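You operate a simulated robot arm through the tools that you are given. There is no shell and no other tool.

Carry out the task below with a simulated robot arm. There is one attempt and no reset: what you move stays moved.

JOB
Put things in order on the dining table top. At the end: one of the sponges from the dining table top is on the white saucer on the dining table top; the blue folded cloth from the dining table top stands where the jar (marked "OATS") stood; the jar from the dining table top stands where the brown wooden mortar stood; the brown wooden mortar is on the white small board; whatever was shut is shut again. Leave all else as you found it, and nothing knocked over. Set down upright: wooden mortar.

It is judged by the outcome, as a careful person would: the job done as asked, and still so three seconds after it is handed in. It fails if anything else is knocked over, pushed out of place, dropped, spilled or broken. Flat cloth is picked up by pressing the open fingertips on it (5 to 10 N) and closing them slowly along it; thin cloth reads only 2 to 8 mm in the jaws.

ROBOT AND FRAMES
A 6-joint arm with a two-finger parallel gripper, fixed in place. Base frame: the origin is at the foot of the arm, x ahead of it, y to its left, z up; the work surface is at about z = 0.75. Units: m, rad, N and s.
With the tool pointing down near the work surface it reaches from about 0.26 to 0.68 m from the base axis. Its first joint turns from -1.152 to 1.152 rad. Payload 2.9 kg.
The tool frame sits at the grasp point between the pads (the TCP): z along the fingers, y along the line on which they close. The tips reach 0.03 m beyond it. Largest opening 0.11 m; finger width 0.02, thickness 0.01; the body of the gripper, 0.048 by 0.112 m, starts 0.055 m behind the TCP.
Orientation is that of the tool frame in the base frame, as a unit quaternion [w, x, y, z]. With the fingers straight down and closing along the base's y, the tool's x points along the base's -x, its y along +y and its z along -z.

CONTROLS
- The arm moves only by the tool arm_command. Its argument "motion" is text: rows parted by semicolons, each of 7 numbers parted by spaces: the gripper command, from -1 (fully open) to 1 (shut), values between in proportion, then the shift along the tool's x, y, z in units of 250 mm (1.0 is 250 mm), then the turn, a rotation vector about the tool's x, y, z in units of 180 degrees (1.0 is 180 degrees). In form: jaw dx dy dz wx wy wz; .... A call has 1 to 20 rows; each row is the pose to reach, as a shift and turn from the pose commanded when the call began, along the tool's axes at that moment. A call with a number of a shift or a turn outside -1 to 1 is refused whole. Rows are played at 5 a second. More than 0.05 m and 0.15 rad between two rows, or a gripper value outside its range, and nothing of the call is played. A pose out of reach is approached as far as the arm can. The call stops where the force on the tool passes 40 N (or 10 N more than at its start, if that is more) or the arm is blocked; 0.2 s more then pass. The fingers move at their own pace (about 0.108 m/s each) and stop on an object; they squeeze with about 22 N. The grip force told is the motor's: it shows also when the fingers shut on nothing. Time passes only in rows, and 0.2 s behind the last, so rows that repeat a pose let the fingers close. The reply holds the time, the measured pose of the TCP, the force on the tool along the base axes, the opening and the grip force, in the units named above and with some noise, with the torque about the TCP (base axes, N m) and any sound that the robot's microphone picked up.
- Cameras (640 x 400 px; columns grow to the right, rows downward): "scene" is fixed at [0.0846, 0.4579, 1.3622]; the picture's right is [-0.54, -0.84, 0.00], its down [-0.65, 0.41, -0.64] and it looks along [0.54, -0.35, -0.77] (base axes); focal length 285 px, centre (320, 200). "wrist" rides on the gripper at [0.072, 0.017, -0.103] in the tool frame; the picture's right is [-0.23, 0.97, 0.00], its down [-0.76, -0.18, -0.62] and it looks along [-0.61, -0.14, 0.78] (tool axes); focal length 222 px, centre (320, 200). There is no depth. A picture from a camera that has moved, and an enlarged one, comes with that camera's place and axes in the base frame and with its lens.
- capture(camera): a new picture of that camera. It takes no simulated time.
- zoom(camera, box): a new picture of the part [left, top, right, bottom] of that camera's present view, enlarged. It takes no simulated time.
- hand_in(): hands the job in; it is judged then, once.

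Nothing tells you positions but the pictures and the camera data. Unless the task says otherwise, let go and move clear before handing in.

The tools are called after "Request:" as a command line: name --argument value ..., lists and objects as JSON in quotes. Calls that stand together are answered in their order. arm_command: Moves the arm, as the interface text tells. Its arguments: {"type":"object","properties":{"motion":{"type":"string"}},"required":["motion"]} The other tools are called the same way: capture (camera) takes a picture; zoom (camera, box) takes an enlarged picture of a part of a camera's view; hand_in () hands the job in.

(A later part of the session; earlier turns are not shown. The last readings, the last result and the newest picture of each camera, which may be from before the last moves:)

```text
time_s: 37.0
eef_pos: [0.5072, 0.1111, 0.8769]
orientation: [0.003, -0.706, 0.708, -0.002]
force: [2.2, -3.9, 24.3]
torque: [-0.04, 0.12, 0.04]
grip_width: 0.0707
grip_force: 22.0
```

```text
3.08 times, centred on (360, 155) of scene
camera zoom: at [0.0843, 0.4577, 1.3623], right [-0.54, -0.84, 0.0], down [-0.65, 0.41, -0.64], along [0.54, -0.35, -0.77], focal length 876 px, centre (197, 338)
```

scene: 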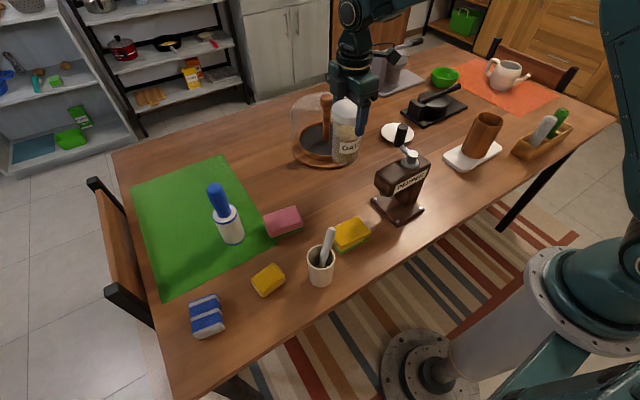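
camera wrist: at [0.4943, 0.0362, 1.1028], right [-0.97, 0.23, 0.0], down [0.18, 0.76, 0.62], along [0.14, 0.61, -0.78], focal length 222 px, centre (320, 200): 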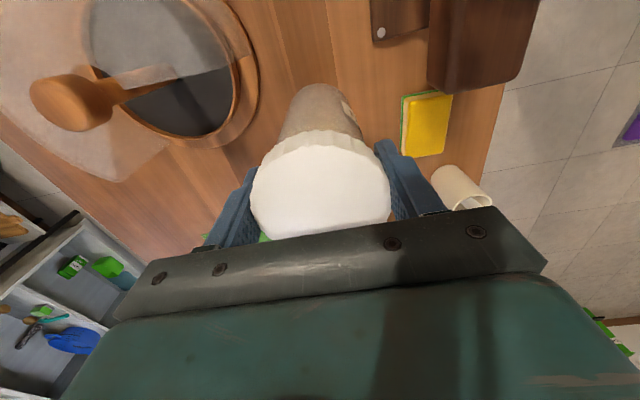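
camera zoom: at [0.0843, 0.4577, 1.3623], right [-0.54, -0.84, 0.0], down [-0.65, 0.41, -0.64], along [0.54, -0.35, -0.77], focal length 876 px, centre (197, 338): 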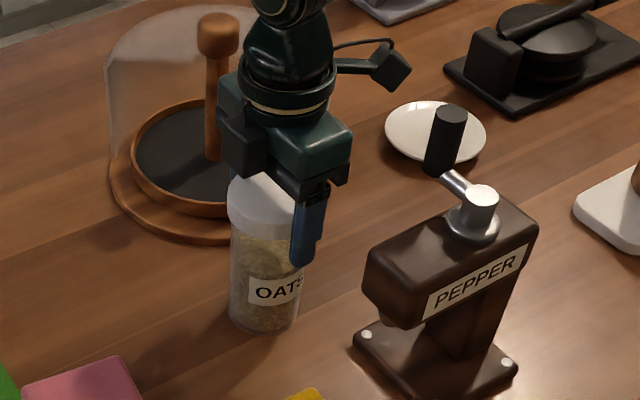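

The jar is on the table with 24 N at contact. I'll ease up 2 mm, release and rise.

Request:
arm_command --motion "1 0 0 -0.004 0 0 0; 1 0 0 -0.008 0 0 0; 1 0 0 -0.008 0 0 0; -0.4 0 0 -0.008 0 0 0; -0.6 0 0 -0.008 0 0 0; -1 0 0 -0.008 0 0 0; -1 0 0 -0.008 0 0 0; -1 0 0 -0.008 0 0 0"

Request:
arm_command --motion "-1 0 0 -0.06 0 0 0; -1 0 0 -0.18 0 0 0; -1 0 0 -0.34 0 0 0; -1 0 0 -0.5 0 0 0; -1 0 0 -0.66 0 0 0; -1 0 0 -0.8 0 0 0; -1 0 0 -0.8 0 0 0"

Request:
capture --camera "wrist"

Request:
capture --camera "scene"

```text
time_s: 38.8
eef_pos: [0.5068, 0.1114, 0.879]
orientation: [0.0, -0.707, 0.707, 0.001]
force: [-1.4, 0.2, 0.3]
torque: [0.02, -0.01, 0.0]
grip_width: 0.11
grip_force: 0.0
```

```text
time_s: 40.4
eef_pos: [0.5088, 0.1089, 1.0797]
orientation: [0.0, -0.707, 0.707, 0.0]
force: [-0.4, 0.1, 1.0]
torque: [-0.02, 0.01, 0.01]
grip_width: 0.1101
grip_force: 0.0
```

```text
taken
camera wrist: at [0.4905, 0.0383, 1.1826], right [-0.97, 0.23, 0.0], down [0.18, 0.76, 0.62], along [0.14, 0.61, -0.78], focal length 222 px, centre (320, 200)
```

wrist: 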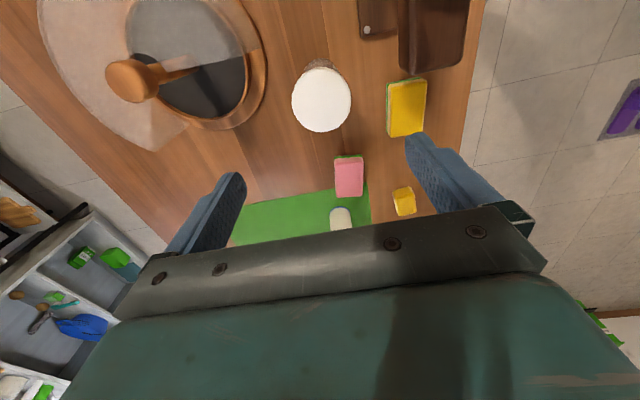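

```text
taken
```

scene: 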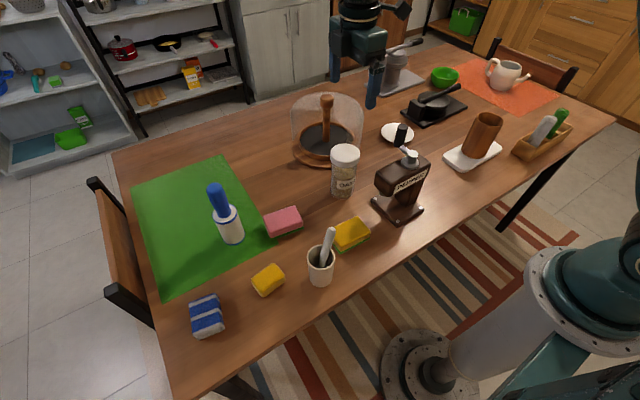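

The jar stands in the mortar's old place. Next is the blue cloth at about (0.37, 0.55), so I'll move high over that side and take a close look at it.

Request:
arm_command --motion "-1 -0.14 0.07 0 0 0 0; -1 -0.3 0.14 0 0 0 0; -1 -0.47 0.22 0 0 0 0; -1 -0.64 0.3 0 0 0 0; -1 -0.8 0.38 0 0 0 0; -1 -0.95 0.46 0 0 0 0; -1 -0.95 0.54 0 0 0 0; -1 -0.95 0.54 0 0 0 0"

Request:
arm_command --motion "-1 -0.12 0 0.08 0 0 0; -1 -0.24 0 0.16 0 0 0; -1 -0.36 0 0.24 0 0 0; -1 -0.48 0 0.32 0 0 0; -1 -0.6 0 0.36 0 0 0; -1 -0.6 0 0.36 0 0 0"

Request:
capture --camera "wrist"

Request:
capture --camera "scene"

```text
time_s: 42.2
eef_pos: [0.3724, 0.3471, 1.0805]
orientation: [0.0, 0.707, -0.707, 0.0]
force: [-0.5, -0.2, -0.9]
torque: [0.01, -0.02, 0.0]
grip_width: 0.11
grip_force: 0.1
```

```text
time_s: 43.6
eef_pos: [0.3741, 0.4971, 0.9891]
orientation: [0.001, -0.707, 0.707, -0.001]
force: [-0.1, 0.2, -0.2]
torque: [0.01, 0.03, 0.01]
grip_width: 0.1099
grip_force: 0.0
```

```text
taken
camera wrist: at [0.3563, 0.4262, 1.0926], right [-0.97, 0.23, 0.0], down [0.18, 0.76, 0.62], along [0.14, 0.61, -0.78], focal length 222 px, centre (320, 200)
```

wrist: 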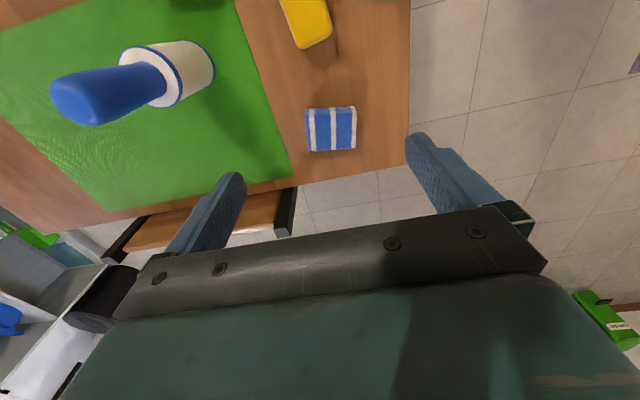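

```text
taken
```

scene: 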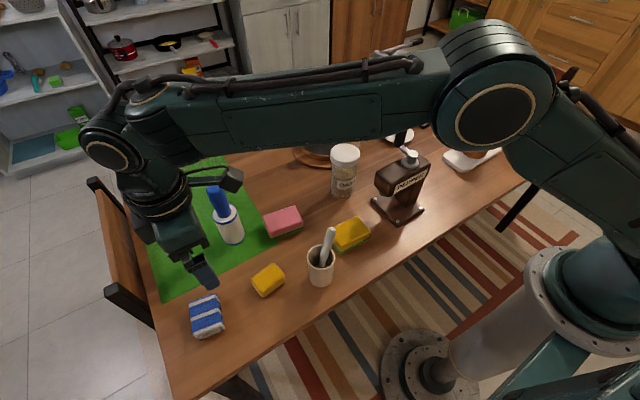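

Request:
zoom --camera "wrist" --box '[280, 90, 380, 165]'

Request:
zoom --camera "scene" --box '[170, 280, 250, 350]'

Request:
zoom --camera "scene" --box '[160, 170, 280, 340]'

```text
5.33 times, centred on (330, 128) of wrist
camera zoom: at [0.3563, 0.4262, 1.0926], right [-0.97, 0.23, 0.0], down [0.18, 0.76, 0.62], along [0.14, 0.61, -0.78], focal length 1185 px, centre (267, 587)
```

zoom: 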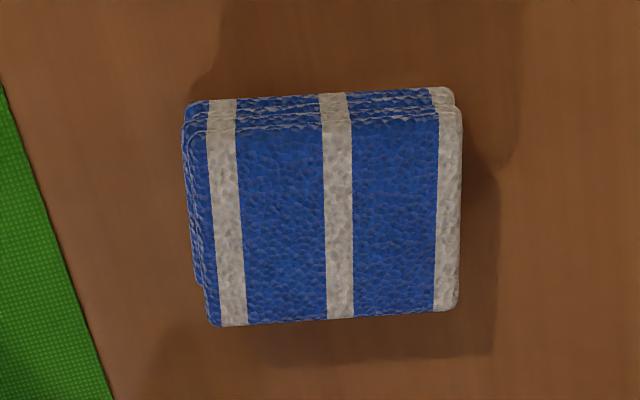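

```text
5.71 times, centred on (210, 315) of scene
camera zoom: at [0.0846, 0.4579, 1.3622], right [-0.54, -0.84, 0.0], down [-0.65, 0.41, -0.64], along [0.54, -0.35, -0.77], focal length 1627 px, centre (949, -457)
```

zoom: 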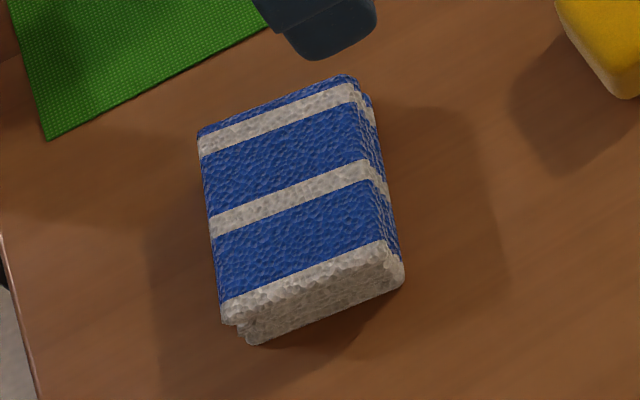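

```text
2.35 times, centred on (220, 255) of scene
camera zoom: at [0.0846, 0.4579, 1.3622], right [-0.54, -0.84, 0.0], down [-0.65, 0.41, -0.64], along [0.54, -0.35, -0.77], focal length 670 px, centre (555, 71)
```

zoom: 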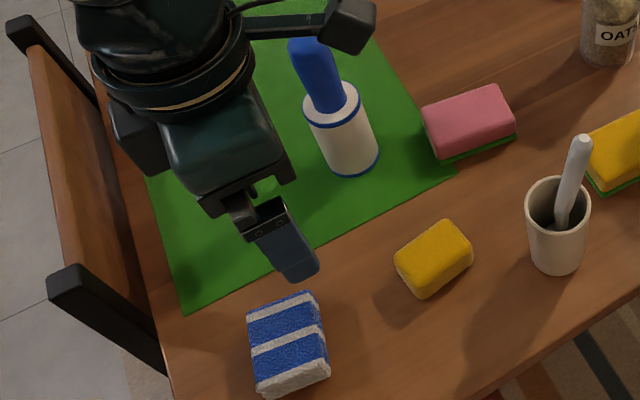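

The cloth is a layered block about 7 × 5.5 × 2 cm centred near (0.370, 0.552), turned about 9° clockwise. I'll align the gripper with its long axis, narrow the jaws slightly to stay off the mat, and descend partway.

Request:
arm_command --motion "-0.7 -0.07 0.004 0.1 0 0 0.017; -0.7 -0.14 0.008 0.2 0 0 0.034; -0.7 -0.214 0.012 0.3 0 0 0.05; -0.7 -0.214 0.012 0.44 0 0 0.05; -0.7 -0.214 0.012 0.58 0 0 0.05; -0.7 -0.214 0.012 0.64 0 0 0.05; -0.7 -0.214 0.012 0.64 0 0 0.05"

Request:
capture --camera "wrist"

Request:
zoom --camera "scene" --box '[160, 230, 280, 360]'

```text
time_s: 45.2
eef_pos: [0.3718, 0.5513, 0.8235]
orientation: [0.0, -0.649, 0.76, 0.0]
force: [0.3, -0.6, -0.6]
torque: [0.03, -0.02, 0.0]
grip_width: 0.0937
grip_force: 0.1
```

```text
taken
camera wrist: at [0.3424, 0.4835, 0.9297], right [-0.93, 0.38, 0.0], down [0.29, 0.72, 0.62], along [0.23, 0.58, -0.78], focal length 222 px, centre (320, 200)
```

wrist: 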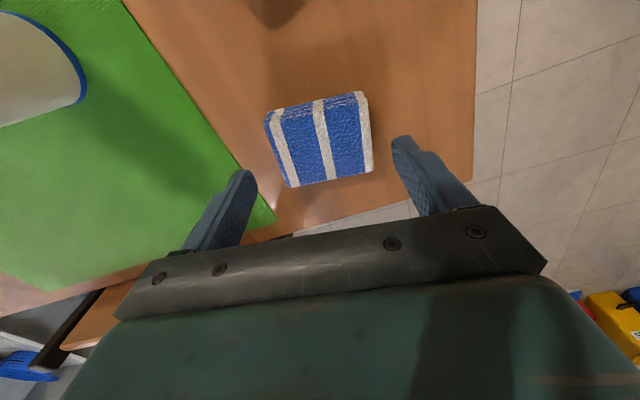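

```text
3.08 times, centred on (220, 295) of scene
camera zoom: at [0.0846, 0.4579, 1.3622], right [-0.54, -0.84, 0.0], down [-0.65, 0.41, -0.64], along [0.54, -0.35, -0.77], focal length 876 px, centre (628, -92)
```

zoom: 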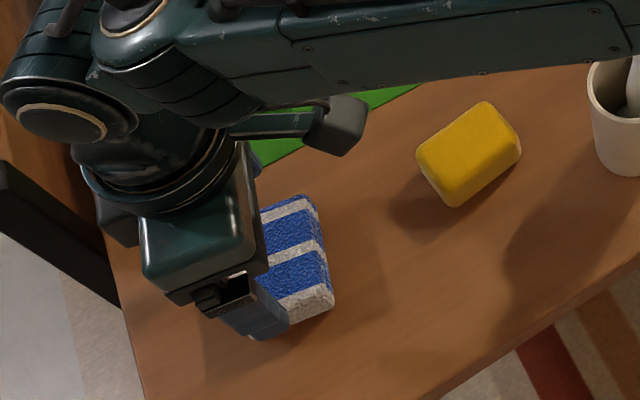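

Request:
arm_command --motion "-0.7 -0.006 0.006 0.06 0 0 0; -0.7 -0.012 0.012 0.11 0 0 0; -0.7 -0.012 0.012 0.14 0 0 0; -0.7 -0.012 0.012 0.154 0 0 0; -0.7 -0.012 0.012 0.154 0 0 0"

Request:
capture --camera "wrist"

```text
time_s: 46.4
eef_pos: [0.3669, 0.5543, 0.7881]
orientation: [0.0, -0.649, 0.761, 0.0]
force: [-0.8, -0.1, 0.1]
torque: [0.02, 0.02, -0.01]
grip_width: 0.0935
grip_force: 0.0
```

```text
taken
camera wrist: at [0.3385, 0.4865, 0.8927], right [-0.93, 0.38, 0.0], down [0.29, 0.72, 0.62], along [0.23, 0.58, -0.78], focal length 222 px, centre (320, 200)
```

wrist: 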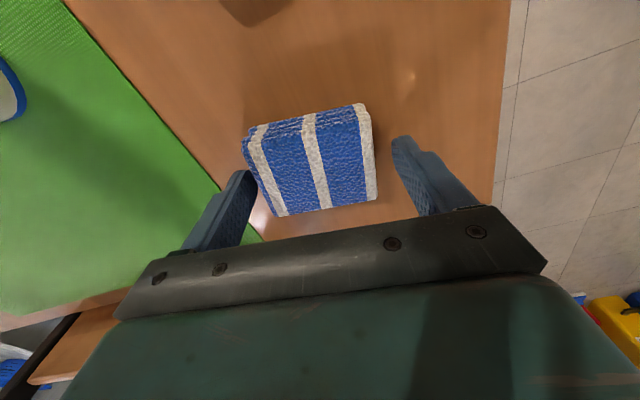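

The cloth sits between the fingers, so I'll close slowly and watch the opening.

Request:
arm_command --motion "-0.5 0 0 0 0 0 0; -0.4 0 0 0 0 0 0; -0.3 0 0 0 0 0 0; -0.2 0 0 0 0 0 0; -0.1 0 0 0 0 0 0; 0 0 0 0 0 0 0; 0 0 0 0 0 0 0"

Request:
capture --camera "wrist"

```text
time_s: 48.0
eef_pos: [0.3681, 0.5553, 0.7884]
orientation: [0.0, -0.649, 0.761, 0.0]
force: [0.3, 0.0, 0.3]
torque: [0.02, 0.02, 0.04]
grip_width: 0.0741
grip_force: 22.0
```

```text
taken
camera wrist: at [0.3385, 0.4865, 0.8929], right [-0.93, 0.38, 0.0], down [0.29, 0.72, 0.62], along [0.23, 0.58, -0.78], focal length 222 px, centre (320, 200)
```

wrist: 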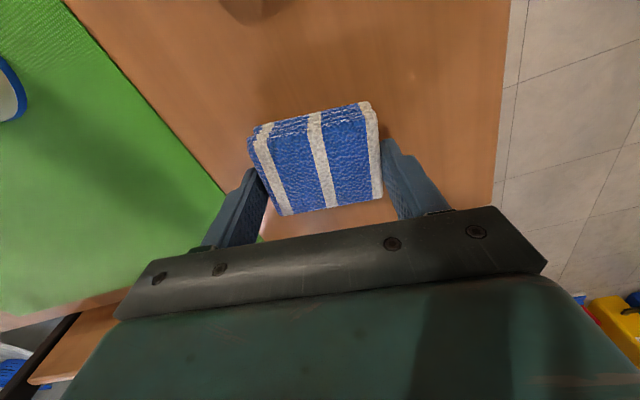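

The jaws stopped on the cloth at 7.4 cm with full grip, so it behaves like a firm block. I'll lift it slightly and check.

Request:
arm_command --motion "1 0 0 -0.02 0 0 0; 1 0 0 -0.05 0 0 0; 1 0 0 -0.09 0 0 0; 1 0 0 -0.12 0 0 0; 1 0 0 -0.12 0 0 0"

Request:
capture --camera "wrist"

Request:
zoom --camera "scene" --box '[160, 230, 280, 360]'

```text
time_s: 49.2
eef_pos: [0.3649, 0.5547, 0.8191]
orientation: [0.0, -0.65, 0.76, 0.0]
force: [-0.3, -0.1, 0.0]
torque: [-0.01, -0.03, -0.02]
grip_width: 0.0738
grip_force: 21.7
```

```text
taken
camera wrist: at [0.3375, 0.4871, 0.9236], right [-0.93, 0.38, 0.0], down [0.29, 0.72, 0.62], along [0.23, 0.58, -0.78], focal length 222 px, centre (320, 200)
```

wrist: 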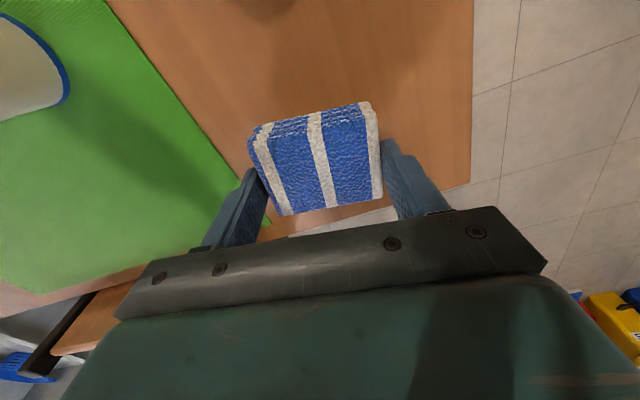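

```text
3.08 times, centred on (220, 295) of scene
camera zoom: at [0.0846, 0.4579, 1.3622], right [-0.54, -0.84, 0.0], down [-0.65, 0.41, -0.64], along [0.54, -0.35, -0.77], focal length 876 px, centre (628, -92)
```

zoom: 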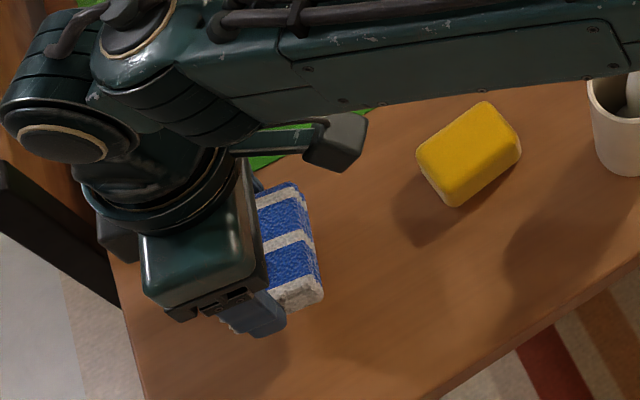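

The cloth is off the table without slipping; it rests at TCP z 0.788. I'll raise it, square it up to the table, and carry it high over the cup and grinder to the jar's old spot.

Request:
arm_command --motion "1 0 0 -0.08 0 0 0; 1 0 0 -0.2 0 0 -0.01; 1 0 0 -0.32 0 0 -0.02; 1 0 0 -0.44 0 0 -0.035; 1 0 0 -0.52 0 0 -0.05; 1 0 0 -0.52 0 0 -0.05"

Request:
arm_command --motion "1 0.06 0 -0.12 0 0 0; 1 0.16 0 -0.24 0 0 0; 1 0.28 0 -0.36 0 0 0; 1 0.4 0 -0.46 0 0 0; 1 0.54 0 -0.54 0 0 0; 1 0.68 0 -0.54 0 0 0; 1 0.82 0 -0.54 0 0 0; 1 0.96 0 -0.54 0 0 0; 1 0.96 0 -0.54 0 0 0"

Request:
capture --camera "wrist"

Request:
capture --camera "scene"

```text
time_s: 50.6
eef_pos: [0.3674, 0.5554, 0.951]
orientation: [0.0, 0.707, -0.707, 0.0]
force: [-0.3, 0.3, -0.5]
torque: [0.0, 0.0, 0.0]
grip_width: 0.0739
grip_force: 21.8
```

```text
time_s: 52.6
eef_pos: [0.3645, 0.315, 1.0856]
orientation: [0.0, 0.707, -0.707, 0.0]
force: [-0.1, -0.5, 0.7]
torque: [-0.01, 0.01, -0.05]
grip_width: 0.0739
grip_force: 21.9
```

```text
taken
camera wrist: at [0.3478, 0.2443, 1.1891], right [-0.97, 0.23, 0.0], down [0.18, 0.76, 0.62], along [0.14, 0.61, -0.78], focal length 222 px, centre (320, 200)
```

wrist: 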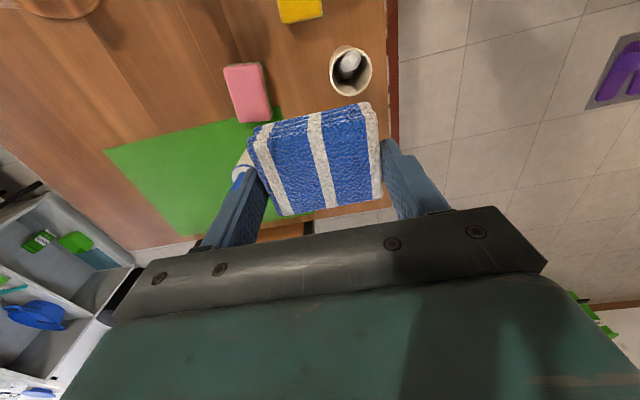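

```text
taken
```

scene: 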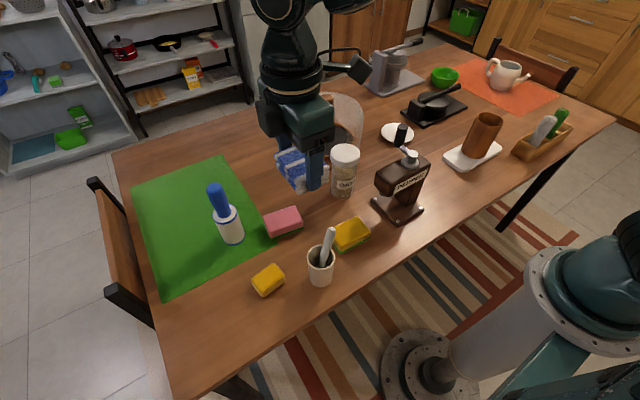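

Request:
arm_command --motion "1 0.08 0 0 0 0 0; 1 0.2 0 0 0 0 0; 1 0.34 0 0 0 0 0; 1 0.5 0 0 0 0 0; 1 0.66 0 0 0 0 0; 1 0.82 0 0 0 0 0; 1 0.98 0 0 0 0 0"

Request:
arm_command --motion "1 0.12 0.01 0 0 0 0; 1 0.26 0.02 0 0 0 0; 1 0.4 0.03 0 0 0 0; 1 0.54 0.045 0 0 0 0; 1 0.66 0.06 0 0 0 0; 1 0.73 0.066 0 0 0 0; 1 0.73 0.066 0 0 0 0"

Request:
capture --camera "wrist"

Request:
capture --camera "scene"

```text
time_s: 54.2
eef_pos: [0.3689, 0.0733, 1.0842]
orientation: [0.0, -0.707, 0.707, 0.0]
force: [-0.3, 0.0, 0.0]
torque: [0.02, 0.01, -0.02]
grip_width: 0.0738
grip_force: 21.5
```

```text
time_s: 55.8
eef_pos: [0.3495, -0.1126, 1.0837]
orientation: [0.0, 0.707, -0.707, 0.0]
force: [-0.8, -0.2, -0.5]
torque: [0.0, 0.01, 0.0]
grip_width: 0.0741
grip_force: 22.0
```

```text
taken
camera wrist: at [0.3317, -0.1847, 1.1873], right [-0.97, 0.23, 0.0], down [0.18, 0.76, 0.62], along [0.14, 0.61, -0.78], focal length 222 px, centre (320, 200)
```

wrist: 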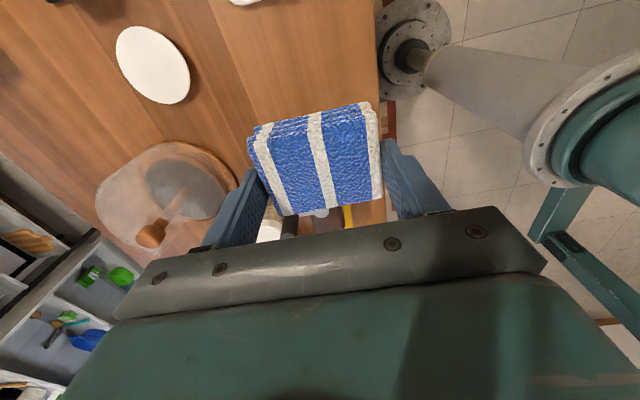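

```text
taken
```

scene: 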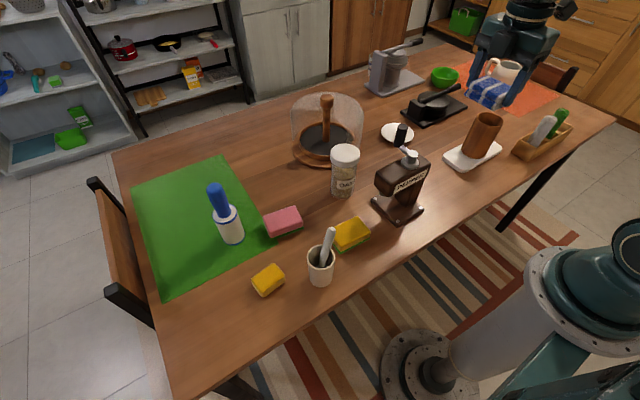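

Request:
arm_command --motion "1 0 0.0 0.1 0 0 0; 1 0 0 0.24 0 0 0; 1 0 0 0.4 0 0 0; 1 0 0 0.56 0 0 0; 1 0 0 0.72 0 0 0; 1 0 0 0.86 0 0 0; 1 0 0 0.96 0 0 0; 1 0 0 1.0 0 0 0; 1 0 0 1.0 0 0 0"

Request:
zoom --camera "scene" --box '[380, 100, 520, 220]'

Request:
capture --camera "wrist"

```text
time_s: 57.8
eef_pos: [0.3519, -0.1119, 0.8329]
orientation: [0.0, 0.707, -0.707, 0.0]
force: [0.2, -0.8, -0.3]
torque: [0.02, 0.01, -0.01]
grip_width: 0.0739
grip_force: 22.2
```

```text
3.33 times, centred on (450, 160) of scene
camera zoom: at [0.0846, 0.4579, 1.3622], right [-0.54, -0.84, 0.0], down [-0.65, 0.41, -0.64], along [0.54, -0.35, -0.77], focal length 949 px, centre (-113, 333)
```

zoom: 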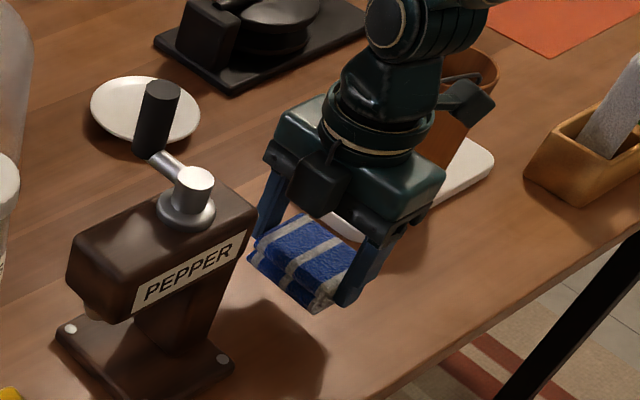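

```text
taken
camera wrist: at [0.3344, -0.1841, 0.9368], right [-0.97, 0.23, 0.0], down [0.18, 0.76, 0.62], along [0.14, 0.61, -0.78], focal length 222 px, centre (320, 200)
```

wrist: 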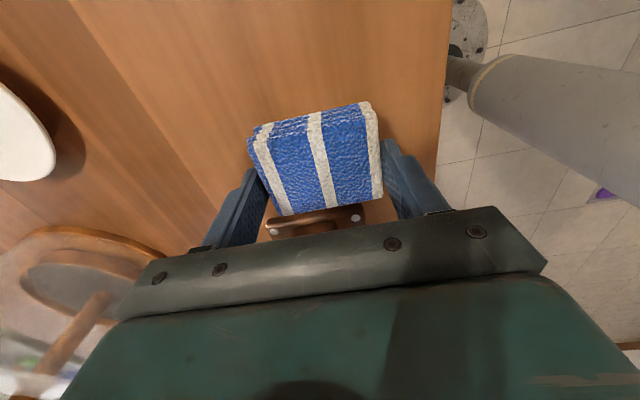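

The cloth is clear of the grinder and over the jar's old spot. I'll lower it to the table.

Request:
arm_command --motion "1 0 0 0.05 0 0 0; 1 0 0 0.1 0 0 0; 1 0 0 0.14 0 0 0; 1 0 0 0.165 0 0 0; 1 0 0 0.173 0 0 0; 1 0 0 0.18 0 0 0; 1 0 0 0.18 0 0 0"

```text
time_s: 59.4
eef_pos: [0.3504, -0.1122, 0.7893]
orientation: [0.0, 0.708, -0.707, 0.0]
force: [0.2, 0.3, -0.5]
torque: [-0.02, 0.0, 0.01]
grip_width: 0.0738
grip_force: 22.2
```

Request:
arm_command --motion "1 0 0 0.003 0 0 0; 1 0 0 0.006 0 0 0; 1 0 0 0.008 0 0 0; 1 0 0 0.008 0 0 0"

Request:
zoom --camera "scene" --box '[380, 100, 520, 220]'

```text
time_s: 60.4
eef_pos: [0.3493, -0.1121, 0.788]
orientation: [0.0, -0.707, 0.707, -0.001]
force: [-3.4, -1.8, 31.0]
torque: [-0.01, 0.24, -0.03]
grip_width: 0.0741
grip_force: 22.1
```

```text
3.33 times, centred on (450, 160) of scene
camera zoom: at [0.0842, 0.458, 1.3622], right [-0.54, -0.84, 0.0], down [-0.65, 0.41, -0.64], along [0.54, -0.35, -0.77], focal length 949 px, centre (-113, 333)
```

zoom: 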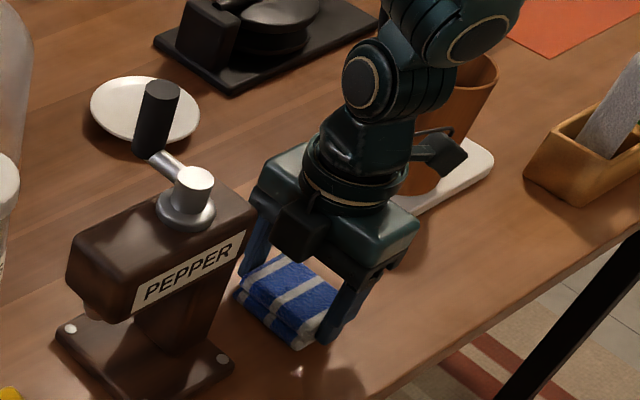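

The cloth is on the table. I'll ease off 1.5 mm, open partway, and rise straight up.

Request:
arm_command --motion "1 0 0 -0.003 0 0 0; 1 0 0 -0.006 0 0 0; 1 0 0 -0.006 0 0 0; -0.45 0 0 -0.006 0 0 0; -0.7 0 0 -0.006 0 0 0; -0.7 0 0 -0.006 0 0 0; -0.7 0 0 -0.006 0 0 0"

Request:
arm_command --motion "-0.7 0 0 -0.06 0 0 0; -0.7 0 0 -0.18 0 0 0; -0.7 0 0 -0.34 0 0 0; -0.7 0 0 -0.52 0 0 0; -0.7 0 0 -0.7 0 0 0; -0.7 0 0 -0.88 0 0 0; -0.7 0 0 -1.0 0 0 0; -0.7 0 0 -1.0 0 0 0"

Request:
capture --camera "wrist"

Request:
capture --camera "scene"

```text
time_s: 62.0
eef_pos: [0.3508, -0.1116, 0.7882]
orientation: [0.0, -0.707, 0.707, -0.001]
force: [-0.3, -0.3, 0.0]
torque: [0.0, -0.02, -0.05]
grip_width: 0.0939
grip_force: 0.1
```

```text
time_s: 63.8
eef_pos: [0.353, -0.1131, 1.0387]
orientation: [0.0, 0.707, -0.707, 0.001]
force: [0.0, -0.3, -1.0]
torque: [0.0, -0.02, 0.01]
grip_width: 0.0934
grip_force: 0.0
```

```text
taken
camera wrist: at [0.3356, -0.185, 1.1428], right [-0.97, 0.23, 0.0], down [0.18, 0.76, 0.62], along [0.14, 0.61, -0.78], focal length 222 px, centre (320, 200)
```

wrist: 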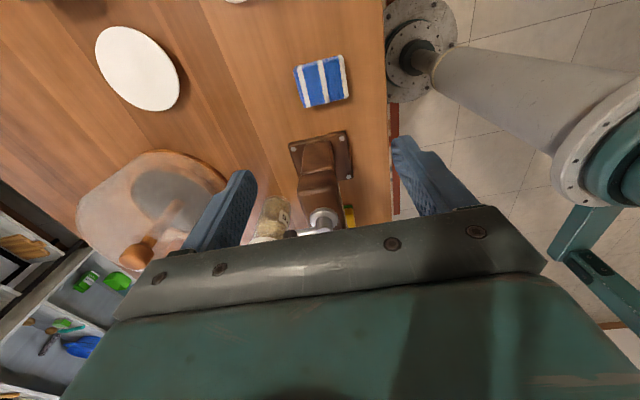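

```text
taken
```

scene: 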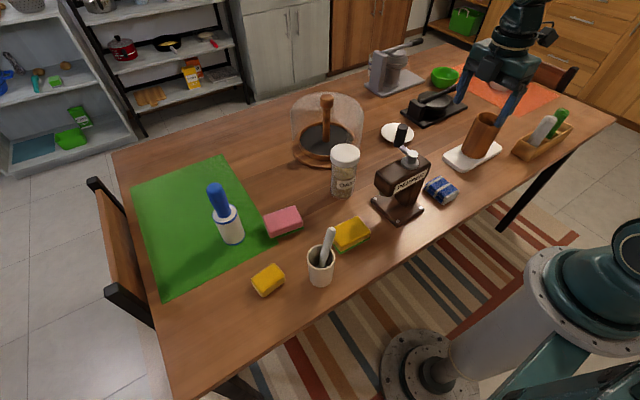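

The cloth now stands where the jar was. For the saucer I'll use the pink sponge at about (0.486, 0.312), which has the most free space around it. First I'll go high over it.

Request:
arm_command --motion "-1 0 0 -0.12 0 0 0; -1 0 0 -0.2 0 0 0; -1 -0.15 -0.08 -0.2 0 0 0; -1 -0.31 -0.17 -0.2 0 0 0; -1 -0.47 -0.26 -0.2 0 0 0; -1 -0.63 -0.35 -0.2 0 0 0; -1 -0.79 -0.44 -0.2 0 0 0; -1 -0.95 -0.53 -0.2 0 0 0; -1 -0.95 -0.53 -0.2 0 0 0"

Request:
arm_command --motion "-1 -0.15 0 0 0 0 0; -1 -0.3 0 0.1 0 0 0; -1 -0.45 0 0.22 0 0 0; -1 -0.6 0 0.34 0 0 0; -1 -0.72 0 0.44 0 0 0; -1 -0.74 0 0.5 0 0 0; -1 -0.74 0 0.5 0 0 0"

Request:
capture --camera "wrist"

Request:
capture --camera "scene"

```text
time_s: 65.8
eef_pos: [0.4817, 0.1266, 1.0882]
orientation: [-0.001, -0.707, 0.707, 0.0]
force: [0.2, 0.6, -0.9]
torque: [-0.02, -0.01, 0.02]
grip_width: 0.1099
grip_force: 0.0
```

```text
time_s: 67.4
eef_pos: [0.4851, 0.31, 0.9611]
orientation: [0.0, -0.707, 0.707, 0.0]
force: [-0.5, 0.8, 0.2]
torque: [-0.02, -0.01, -0.02]
grip_width: 0.1101
grip_force: 0.0
```

```text
taken
camera wrist: at [0.4663, 0.2384, 1.0664], right [-0.97, 0.23, 0.0], down [0.18, 0.76, 0.62], along [0.14, 0.61, -0.78], focal length 222 px, centre (320, 200)
```

wrist: 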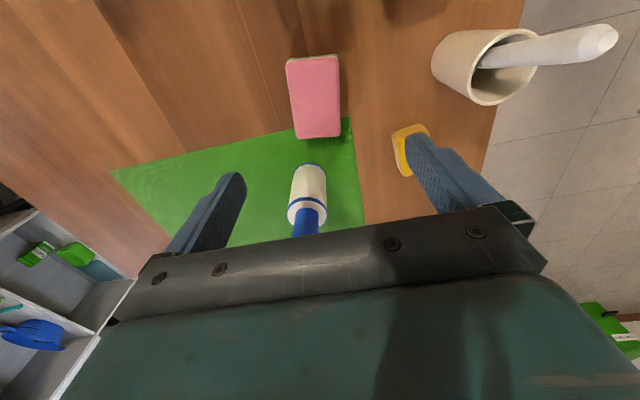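

```text
taken
```

scene: 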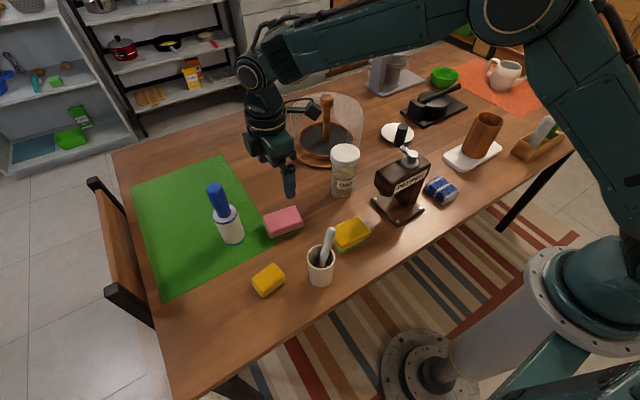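

Request:
zoom --camera "wrist" --box '[260, 40, 380, 150]'

Request:
zoom --camera "scene" --box '[240, 180, 340, 260]'

```text
3.64 times, centred on (320, 95) of wrist
camera zoom: at [0.4663, 0.2384, 1.0664], right [-0.97, 0.23, 0.0], down [0.18, 0.76, 0.62], along [0.14, 0.61, -0.78], focal length 808 px, centre (320, 582)
```

zoom: 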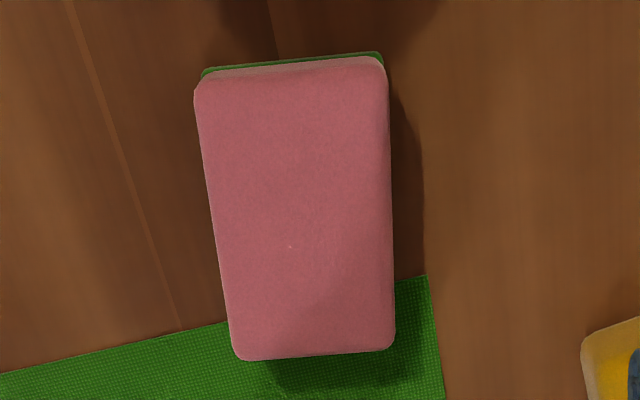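

```text
5.00 times, centred on (290, 220) of scene
camera zoom: at [0.0846, 0.4579, 1.3622], right [-0.54, -0.84, 0.0], down [-0.65, 0.41, -0.64], along [0.54, -0.35, -0.77], focal length 1424 px, centre (470, 100)
```

zoom: 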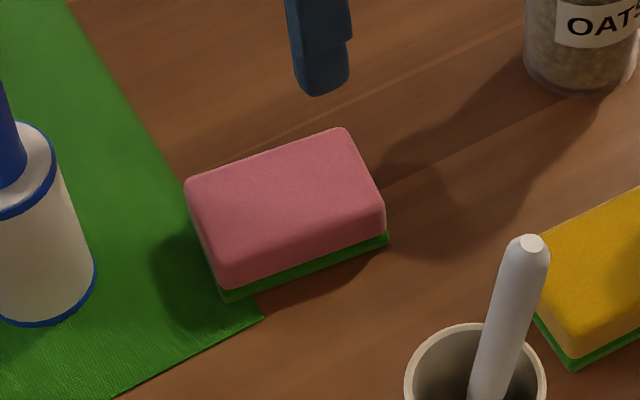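

The pink sponge is centred at (0.488, 0.312), turned about 9°, with a slight overlap on the mat's corner. I'll align with its short axis and descend, keeping the tips 1 cm above the table.

Request:
arm_command --motion "-1 -0.003 -0.004 0.1 0 0 0.017; -1 -0.006 -0.008 0.22 0 0 0.034; -1 -0.008 -0.012 0.36 0 0 0.05; -1 -0.008 -0.012 0.48 0 0 0.05; -1 -0.008 -0.012 0.58 0 0 0.05; -1 -0.008 -0.012 0.65 0 0 0.05; -1 -0.008 -0.012 0.685 0 0 0.05; -1 -0.008 -0.012 0.685 0 0 0.05"

Request:
capture --camera "wrist"

Request:
zoom --camera "scene" --box '[220, 150, 360, 260]'

```text
time_s: 69.2
eef_pos: [0.4876, 0.3128, 0.7943]
orientation: [0.001, -0.649, 0.761, 0.0]
force: [0.5, -0.5, 0.9]
torque: [-0.03, 0.0, -0.01]
grip_width: 0.1099
grip_force: 0.0
```

```text
taken
camera wrist: at [0.4589, 0.2454, 0.8979], right [-0.93, 0.38, 0.0], down [0.29, 0.72, 0.62], along [0.23, 0.58, -0.78], focal length 222 px, centre (320, 200)
```

wrist: 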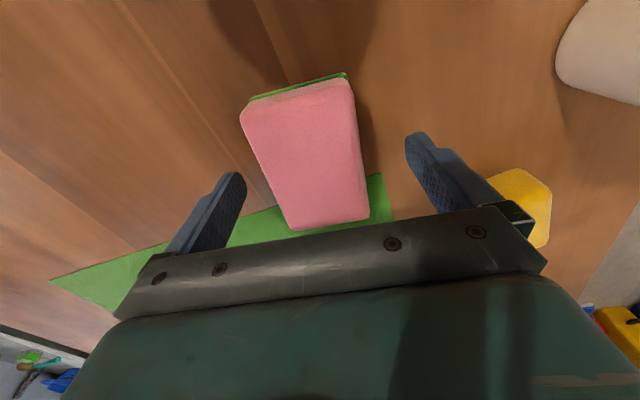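

```text
3.64 times, centred on (290, 205) of scene
camera zoom: at [0.0846, 0.4579, 1.3622], right [-0.54, -0.84, 0.0], down [-0.65, 0.41, -0.64], along [0.54, -0.35, -0.77], focal length 1035 px, centre (429, 182)
```

zoom: 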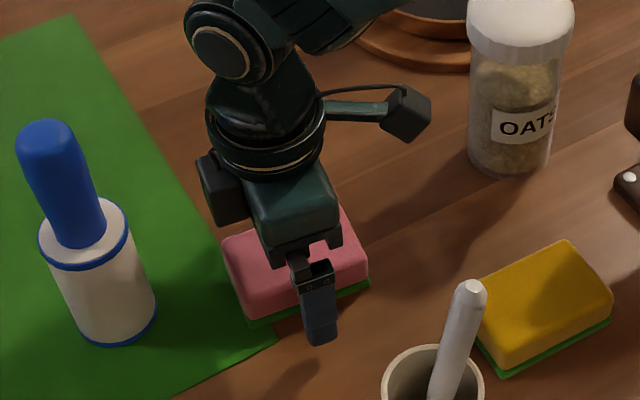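

Request:
arm_command --motion "-1 0 0 0.012 0 0 0; -1 0 0 0.024 0 0 0; -0.6 0 0 0.024 0 0 0; -0.3 0 0 0.024 0 0 0; -0.1 0 0 0.024 0 0 0; 0.1 0 0 0.024 0 0 0; 0.4 0 0 0.024 0 0 0; 1 0 0 0.024 0 0 0; 1 0 0 0.024 0 0 0"

Request:
arm_command --motion "1 0 0 -0.02 0 0 0; 1 0 0 -0.05 0 0 0; 1 0 0 -0.09 0 0 0; 1 0 0 -0.12 0 0 0; 1 0 0 -0.12 0 0 0"

Request:
capture --camera "wrist"

Request:
zoom --camera "scene" --box '[220, 150, 360, 260]'

```text
time_s: 71.2
eef_pos: [0.4884, 0.3133, 0.7865]
orientation: [0.001, -0.649, 0.76, 0.0]
force: [0.7, 0.2, 0.6]
torque: [0.02, -0.01, -0.02]
grip_width: 0.059
grip_force: 22.1
```

```text
time_s: 72.4
eef_pos: [0.486, 0.3128, 0.8169]
orientation: [0.001, -0.649, 0.761, 0.0]
force: [-0.3, -0.6, 0.2]
torque: [-0.04, -0.01, 0.02]
grip_width: 0.0591
grip_force: 21.5
```

```text
taken
camera wrist: at [0.4572, 0.2446, 0.9214], right [-0.93, 0.38, 0.0], down [0.29, 0.72, 0.62], along [0.23, 0.58, -0.78], focal length 222 px, centre (320, 200)
```

wrist: 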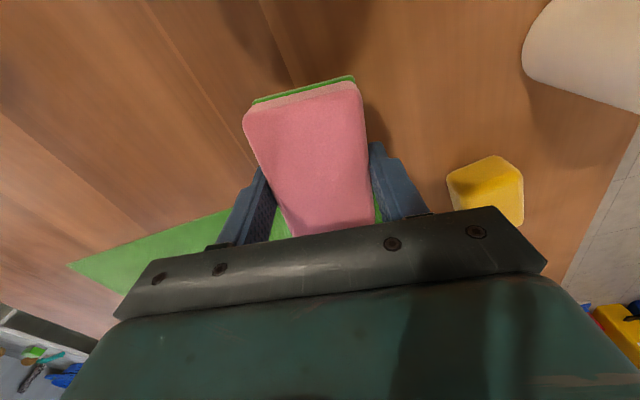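

```text
3.64 times, centred on (290, 205) of scene
camera zoom: at [0.0846, 0.4579, 1.3622], right [-0.54, -0.84, 0.0], down [-0.65, 0.41, -0.64], along [0.54, -0.35, -0.77], focal length 1035 px, centre (429, 182)
```

zoom: 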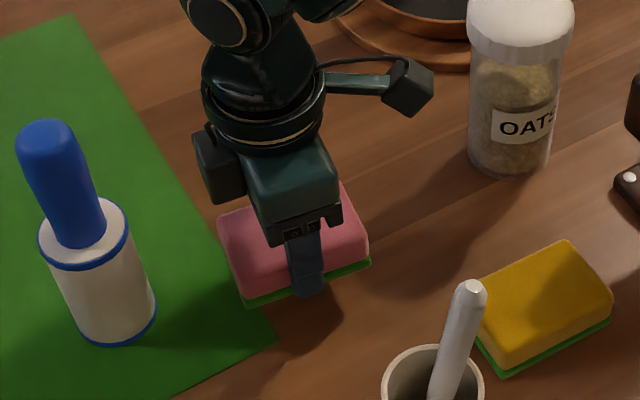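

The sponge is held at 5.9 cm and the mat stayed put. I'll lift it high and rotate the gripper back, so the camera stays clear of the waffle iron, then head for the saucer.

Request:
arm_command --motion "1 0 0 -0.08 0 0 0; 1 0 0 -0.22 0 0 0; 1 0 0 -0.38 0 0 0; 1 0 0 -0.55 0 0 0; 1 0 0 -0.72 0 0 0; 1 0 0 -0.88 0 0 0; 1 0 0 -1.0 0 0 0; 1 0 0 -1.0 0 0 0"

Request:
arm_command --motion "1 0 0 0 0 0 0.045; 1 0 0 0 0 0 0.09; 1 0 0 0 0 0 0.135; 1 0 0 0 0 0 0.18; 1 0 0 0 0 0 0.225; 1 0 0 0 0 0 0.27; 1 0 0 0 0 0 0.315; 1 0 0 0 0 0 0.36; 1 0 0 0 0 0 0.405; 1 0 0 0 0 0 0.45; 1 0 0 0 0 0 0.45"

Request:
arm_command --motion "1 -0.02 -0.08 0 0 0 0; 1 -0.06 -0.22 0 0 0 0; 1 -0.1 -0.38 0 0 0 0; 1 -0.14 -0.54 0 0 0 0; 1 -0.18 -0.7 0 0 0 0; 1 -0.22 -0.86 0 0 0 0; 1 -0.26 -1.0 0 0 0 0; 1 -0.26 -1.0 0 0 0 0"

Request:
arm_command --motion "1 -0.02 -0.1 0 0 0 0; 1 -0.06 -0.24 0 0 0 0; 1 -0.1 -0.4 0 0 0 0; 1 -0.14 -0.56 0 0 0 0; 1 -0.18 -0.7 0 0 0 0; 1 -0.2 -0.82 0 0 0 0; 1 -0.2 -0.9 0 0 0 0; 1 -0.2 -0.9 0 0 0 0"

Request:
capture --camera "wrist"

Request:
capture --camera "scene"

```text
time_s: 74.2
eef_pos: [0.4852, 0.315, 1.0659]
orientation: [-0.001, -0.649, 0.761, 0.001]
force: [0.0, 0.0, 0.0]
torque: [0.02, -0.01, -0.02]
grip_width: 0.0592
grip_force: 21.8
```

```text
time_s: 76.6
eef_pos: [0.4877, 0.3124, 1.0678]
orientation: [0.001, 0.0, 1.0, 0.001]
force: [-0.3, -0.2, 0.7]
torque: [0.0, 0.0, 0.03]
grip_width: 0.0589
grip_force: 22.2
```

```text
time_s: 78.4
eef_pos: [0.5507, 0.0612, 1.0684]
orientation: [0.0, 0.0, 1.0, 0.0]
force: [0.5, 0.6, -0.7]
torque: [-0.01, -0.02, 0.0]
grip_width: 0.0587
grip_force: 21.6
```

```text
time_s: 80.2
eef_pos: [0.6022, -0.1631, 1.0677]
orientation: [-0.001, 0.0, 1.0, -0.001]
force: [0.0, 0.1, 0.2]
torque: [0.01, -0.01, -0.01]
grip_width: 0.059
grip_force: 22.1
```

```text
taken
camera wrist: at [0.5292, -0.1466, 1.1721], right [0.23, 0.97, 0.0], down [0.76, -0.18, 0.62], along [0.61, -0.14, -0.78], focal length 222 px, centre (320, 200)
```

wrist: 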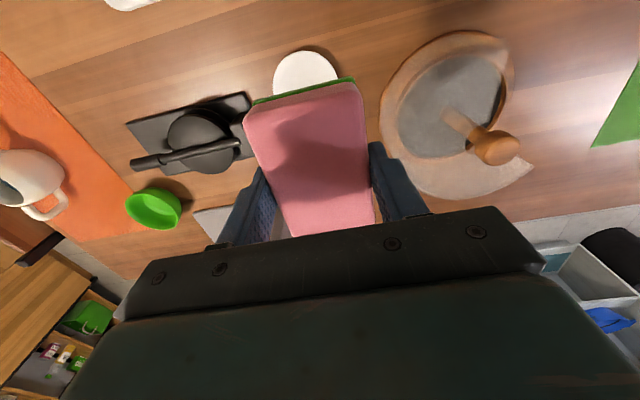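

```text
taken
```

scene: 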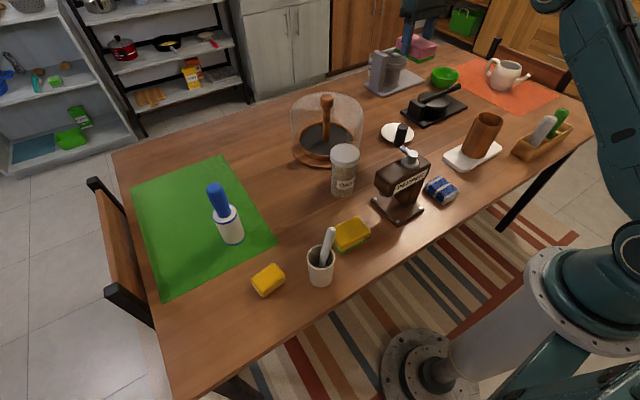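

The saucer centre works out at about (0.613, -0.190). I'll centre the sponge over it and come down to a few centimetres above.

Request:
arm_command --motion "1 -0.02 -0.05 0.08 0 0 0; 1 -0.044 -0.108 0.2 0 0 0; 1 -0.044 -0.108 0.34 0 0 0; 1 -0.044 -0.108 0.48 0 0 0; 1 -0.044 -0.108 0.62 0 0 0; 1 -0.044 -0.108 0.76 0 0 0; 1 -0.044 -0.108 0.86 0 0 0; 1 -0.044 -0.108 0.9 0 0 0; 1 -0.044 -0.108 0.9 0 0 0"

Request:
capture --camera "wrist"

Request:
zoom --camera "scene" --box '[350, 70, 470, 170]'

```text
time_s: 82.2
eef_pos: [0.6106, -0.1888, 0.8414]
orientation: [0.0, -0.001, 1.0, 0.0]
force: [-0.4, 0.2, -0.5]
torque: [0.0, 0.0, 0.01]
grip_width: 0.0589
grip_force: 22.6
```

```text
taken
camera wrist: at [0.5372, -0.1716, 0.9454], right [0.23, 0.97, 0.0], down [0.76, -0.18, 0.62], along [0.61, -0.14, -0.78], focal length 222 px, centre (320, 200)
```

wrist: 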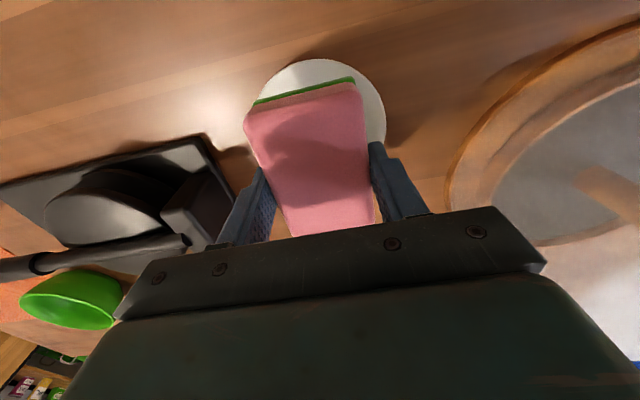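

```text
4.00 times, centred on (410, 120) of scene
camera zoom: at [0.0846, 0.4579, 1.3622], right [-0.54, -0.84, 0.0], down [-0.65, 0.41, -0.64], along [0.54, -0.35, -0.77], focal length 1139 px, centre (-40, 520)
```

zoom: 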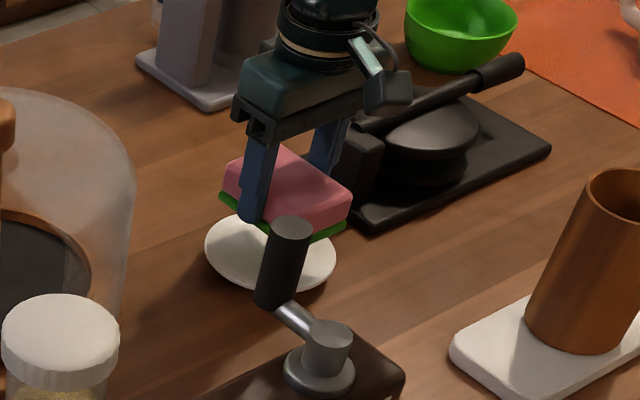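

The sponge hangs centred over the saucer, so I'll lower it gently until it touches.

Request:
arm_command --motion "1 0 0 0.04 0 0 0; 1 0 0 0.08 0 0 0; 1 0 0 0.11 0 0 0; 1 0 0 0.12 0 0 0; 1 0 0 0.128 0 0 0; 1 0 0 0.128 0 0 0"

```text
time_s: 83.6
eef_pos: [0.6122, -0.1904, 0.8096]
orientation: [0.0, 0.001, 1.0, 0.0]
force: [0.4, 0.3, 0.2]
torque: [-0.03, -0.01, 0.03]
grip_width: 0.0593
grip_force: 21.7
```

Request:
arm_command --motion "1 0 0 0.006 0 0 0; 1 0 0 0.012 0 0 0; 1 0 0 0.018 0 0 0; 1 0 0 0.018 0 0 0"

Request:
zoom --camera "scene" --box '[360, 90, 440, 160]'

```text
time_s: 84.6
eef_pos: [0.6113, -0.1922, 0.805]
orientation: [0.0, 0.001, 1.0, 0.0]
force: [0.0, -0.6, 0.1]
torque: [-0.02, -0.03, -0.01]
grip_width: 0.059
grip_force: 22.4
```

```text
5.71 times, centred on (400, 125) of scene
camera zoom: at [0.0846, 0.4579, 1.3622], right [-0.54, -0.84, 0.0], down [-0.65, 0.41, -0.64], along [0.54, -0.35, -0.77], focal length 1627 px, centre (-137, 629)
```

zoom: 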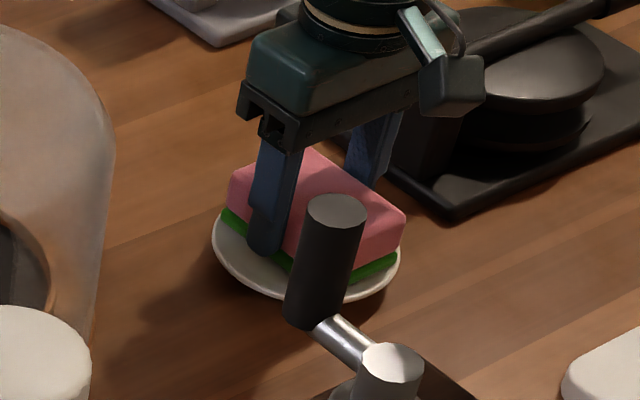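

Request:
arm_command --motion "1 0 0 0.006 0 0 0; 1 0 0 0.012 0 0 0; 1 0 0 0.012 0 0 0"

```text
time_s: 85.4
eef_pos: [0.612, -0.191, 0.8038]
orientation: [0.002, 0.0, 1.0, -0.001]
force: [-5.1, -1.2, 19.6]
torque: [0.03, 0.33, 0.02]
grip_width: 0.0589
grip_force: 22.2
```

Contact was at 19.6 N. I'll ease up, open the jaws just a few millimetres so the tips don't push the saucer rim, and rise.

Request:
arm_command --motion "1 0 0 -0.004 0 0 0; 1 0 0 -0.008 0 0 0; 1 0 0 -0.008 0 0 0; -0.1 0 0 -0.008 0 0 0; -0.17 0 0 -0.008 0 0 0; -0.22 0 0 -0.008 0 0 0; -0.22 0 0 -0.008 0 0 0"

Request:
arm_command --motion "-0.22 0 0 -0.02 0 0 0; -0.25 0 0 -0.04 0 0 0; -0.3 0 0 -0.06 0 0 0; -0.4 0 0 -0.1 0 0 0; -0.5 0 0 -0.16 0 0 0; -0.5 0 0 -0.16 0 0 0"

Request:
capture --camera "wrist"

Request:
zoom --camera "scene" --box '[360, 90, 440, 160]'

```text
time_s: 87.0
eef_pos: [0.6134, -0.1891, 0.8036]
orientation: [0.0, 0.0, 1.0, 0.0]
force: [0.2, -0.1, 0.4]
torque: [0.01, -0.01, -0.03]
grip_width: 0.0668
grip_force: 0.0
```

```text
time_s: 88.4
eef_pos: [0.6136, -0.1891, 0.8431]
orientation: [-0.001, 0.0, 1.0, 0.0]
force: [0.4, 0.6, -0.3]
torque: [-0.05, 0.0, -0.03]
grip_width: 0.0824
grip_force: 0.1
```

```text
taken
camera wrist: at [0.5402, -0.172, 0.9467], right [0.23, 0.97, 0.0], down [0.76, -0.18, 0.62], along [0.61, -0.14, -0.78], focal length 222 px, centre (320, 200)
```

wrist: 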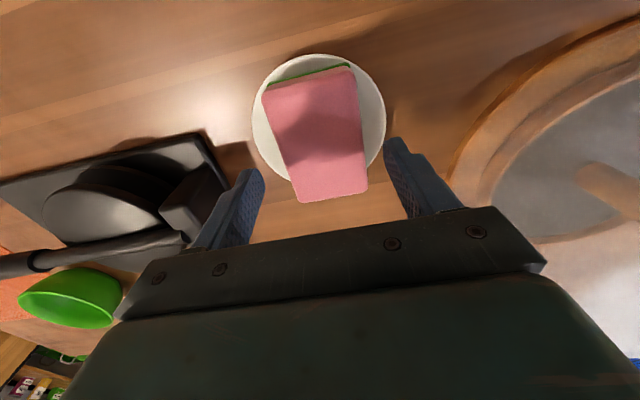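

```text
5.71 times, centred on (400, 125) of scene
camera zoom: at [0.0846, 0.4579, 1.3622], right [-0.54, -0.84, 0.0], down [-0.65, 0.41, -0.64], along [0.54, -0.35, -0.77], focal length 1627 px, centre (-137, 629)
```

zoom: 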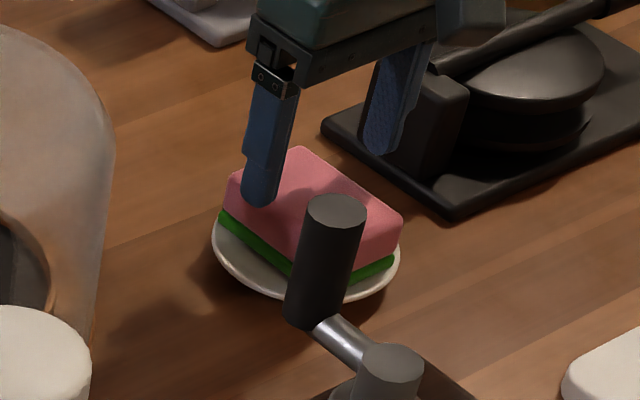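

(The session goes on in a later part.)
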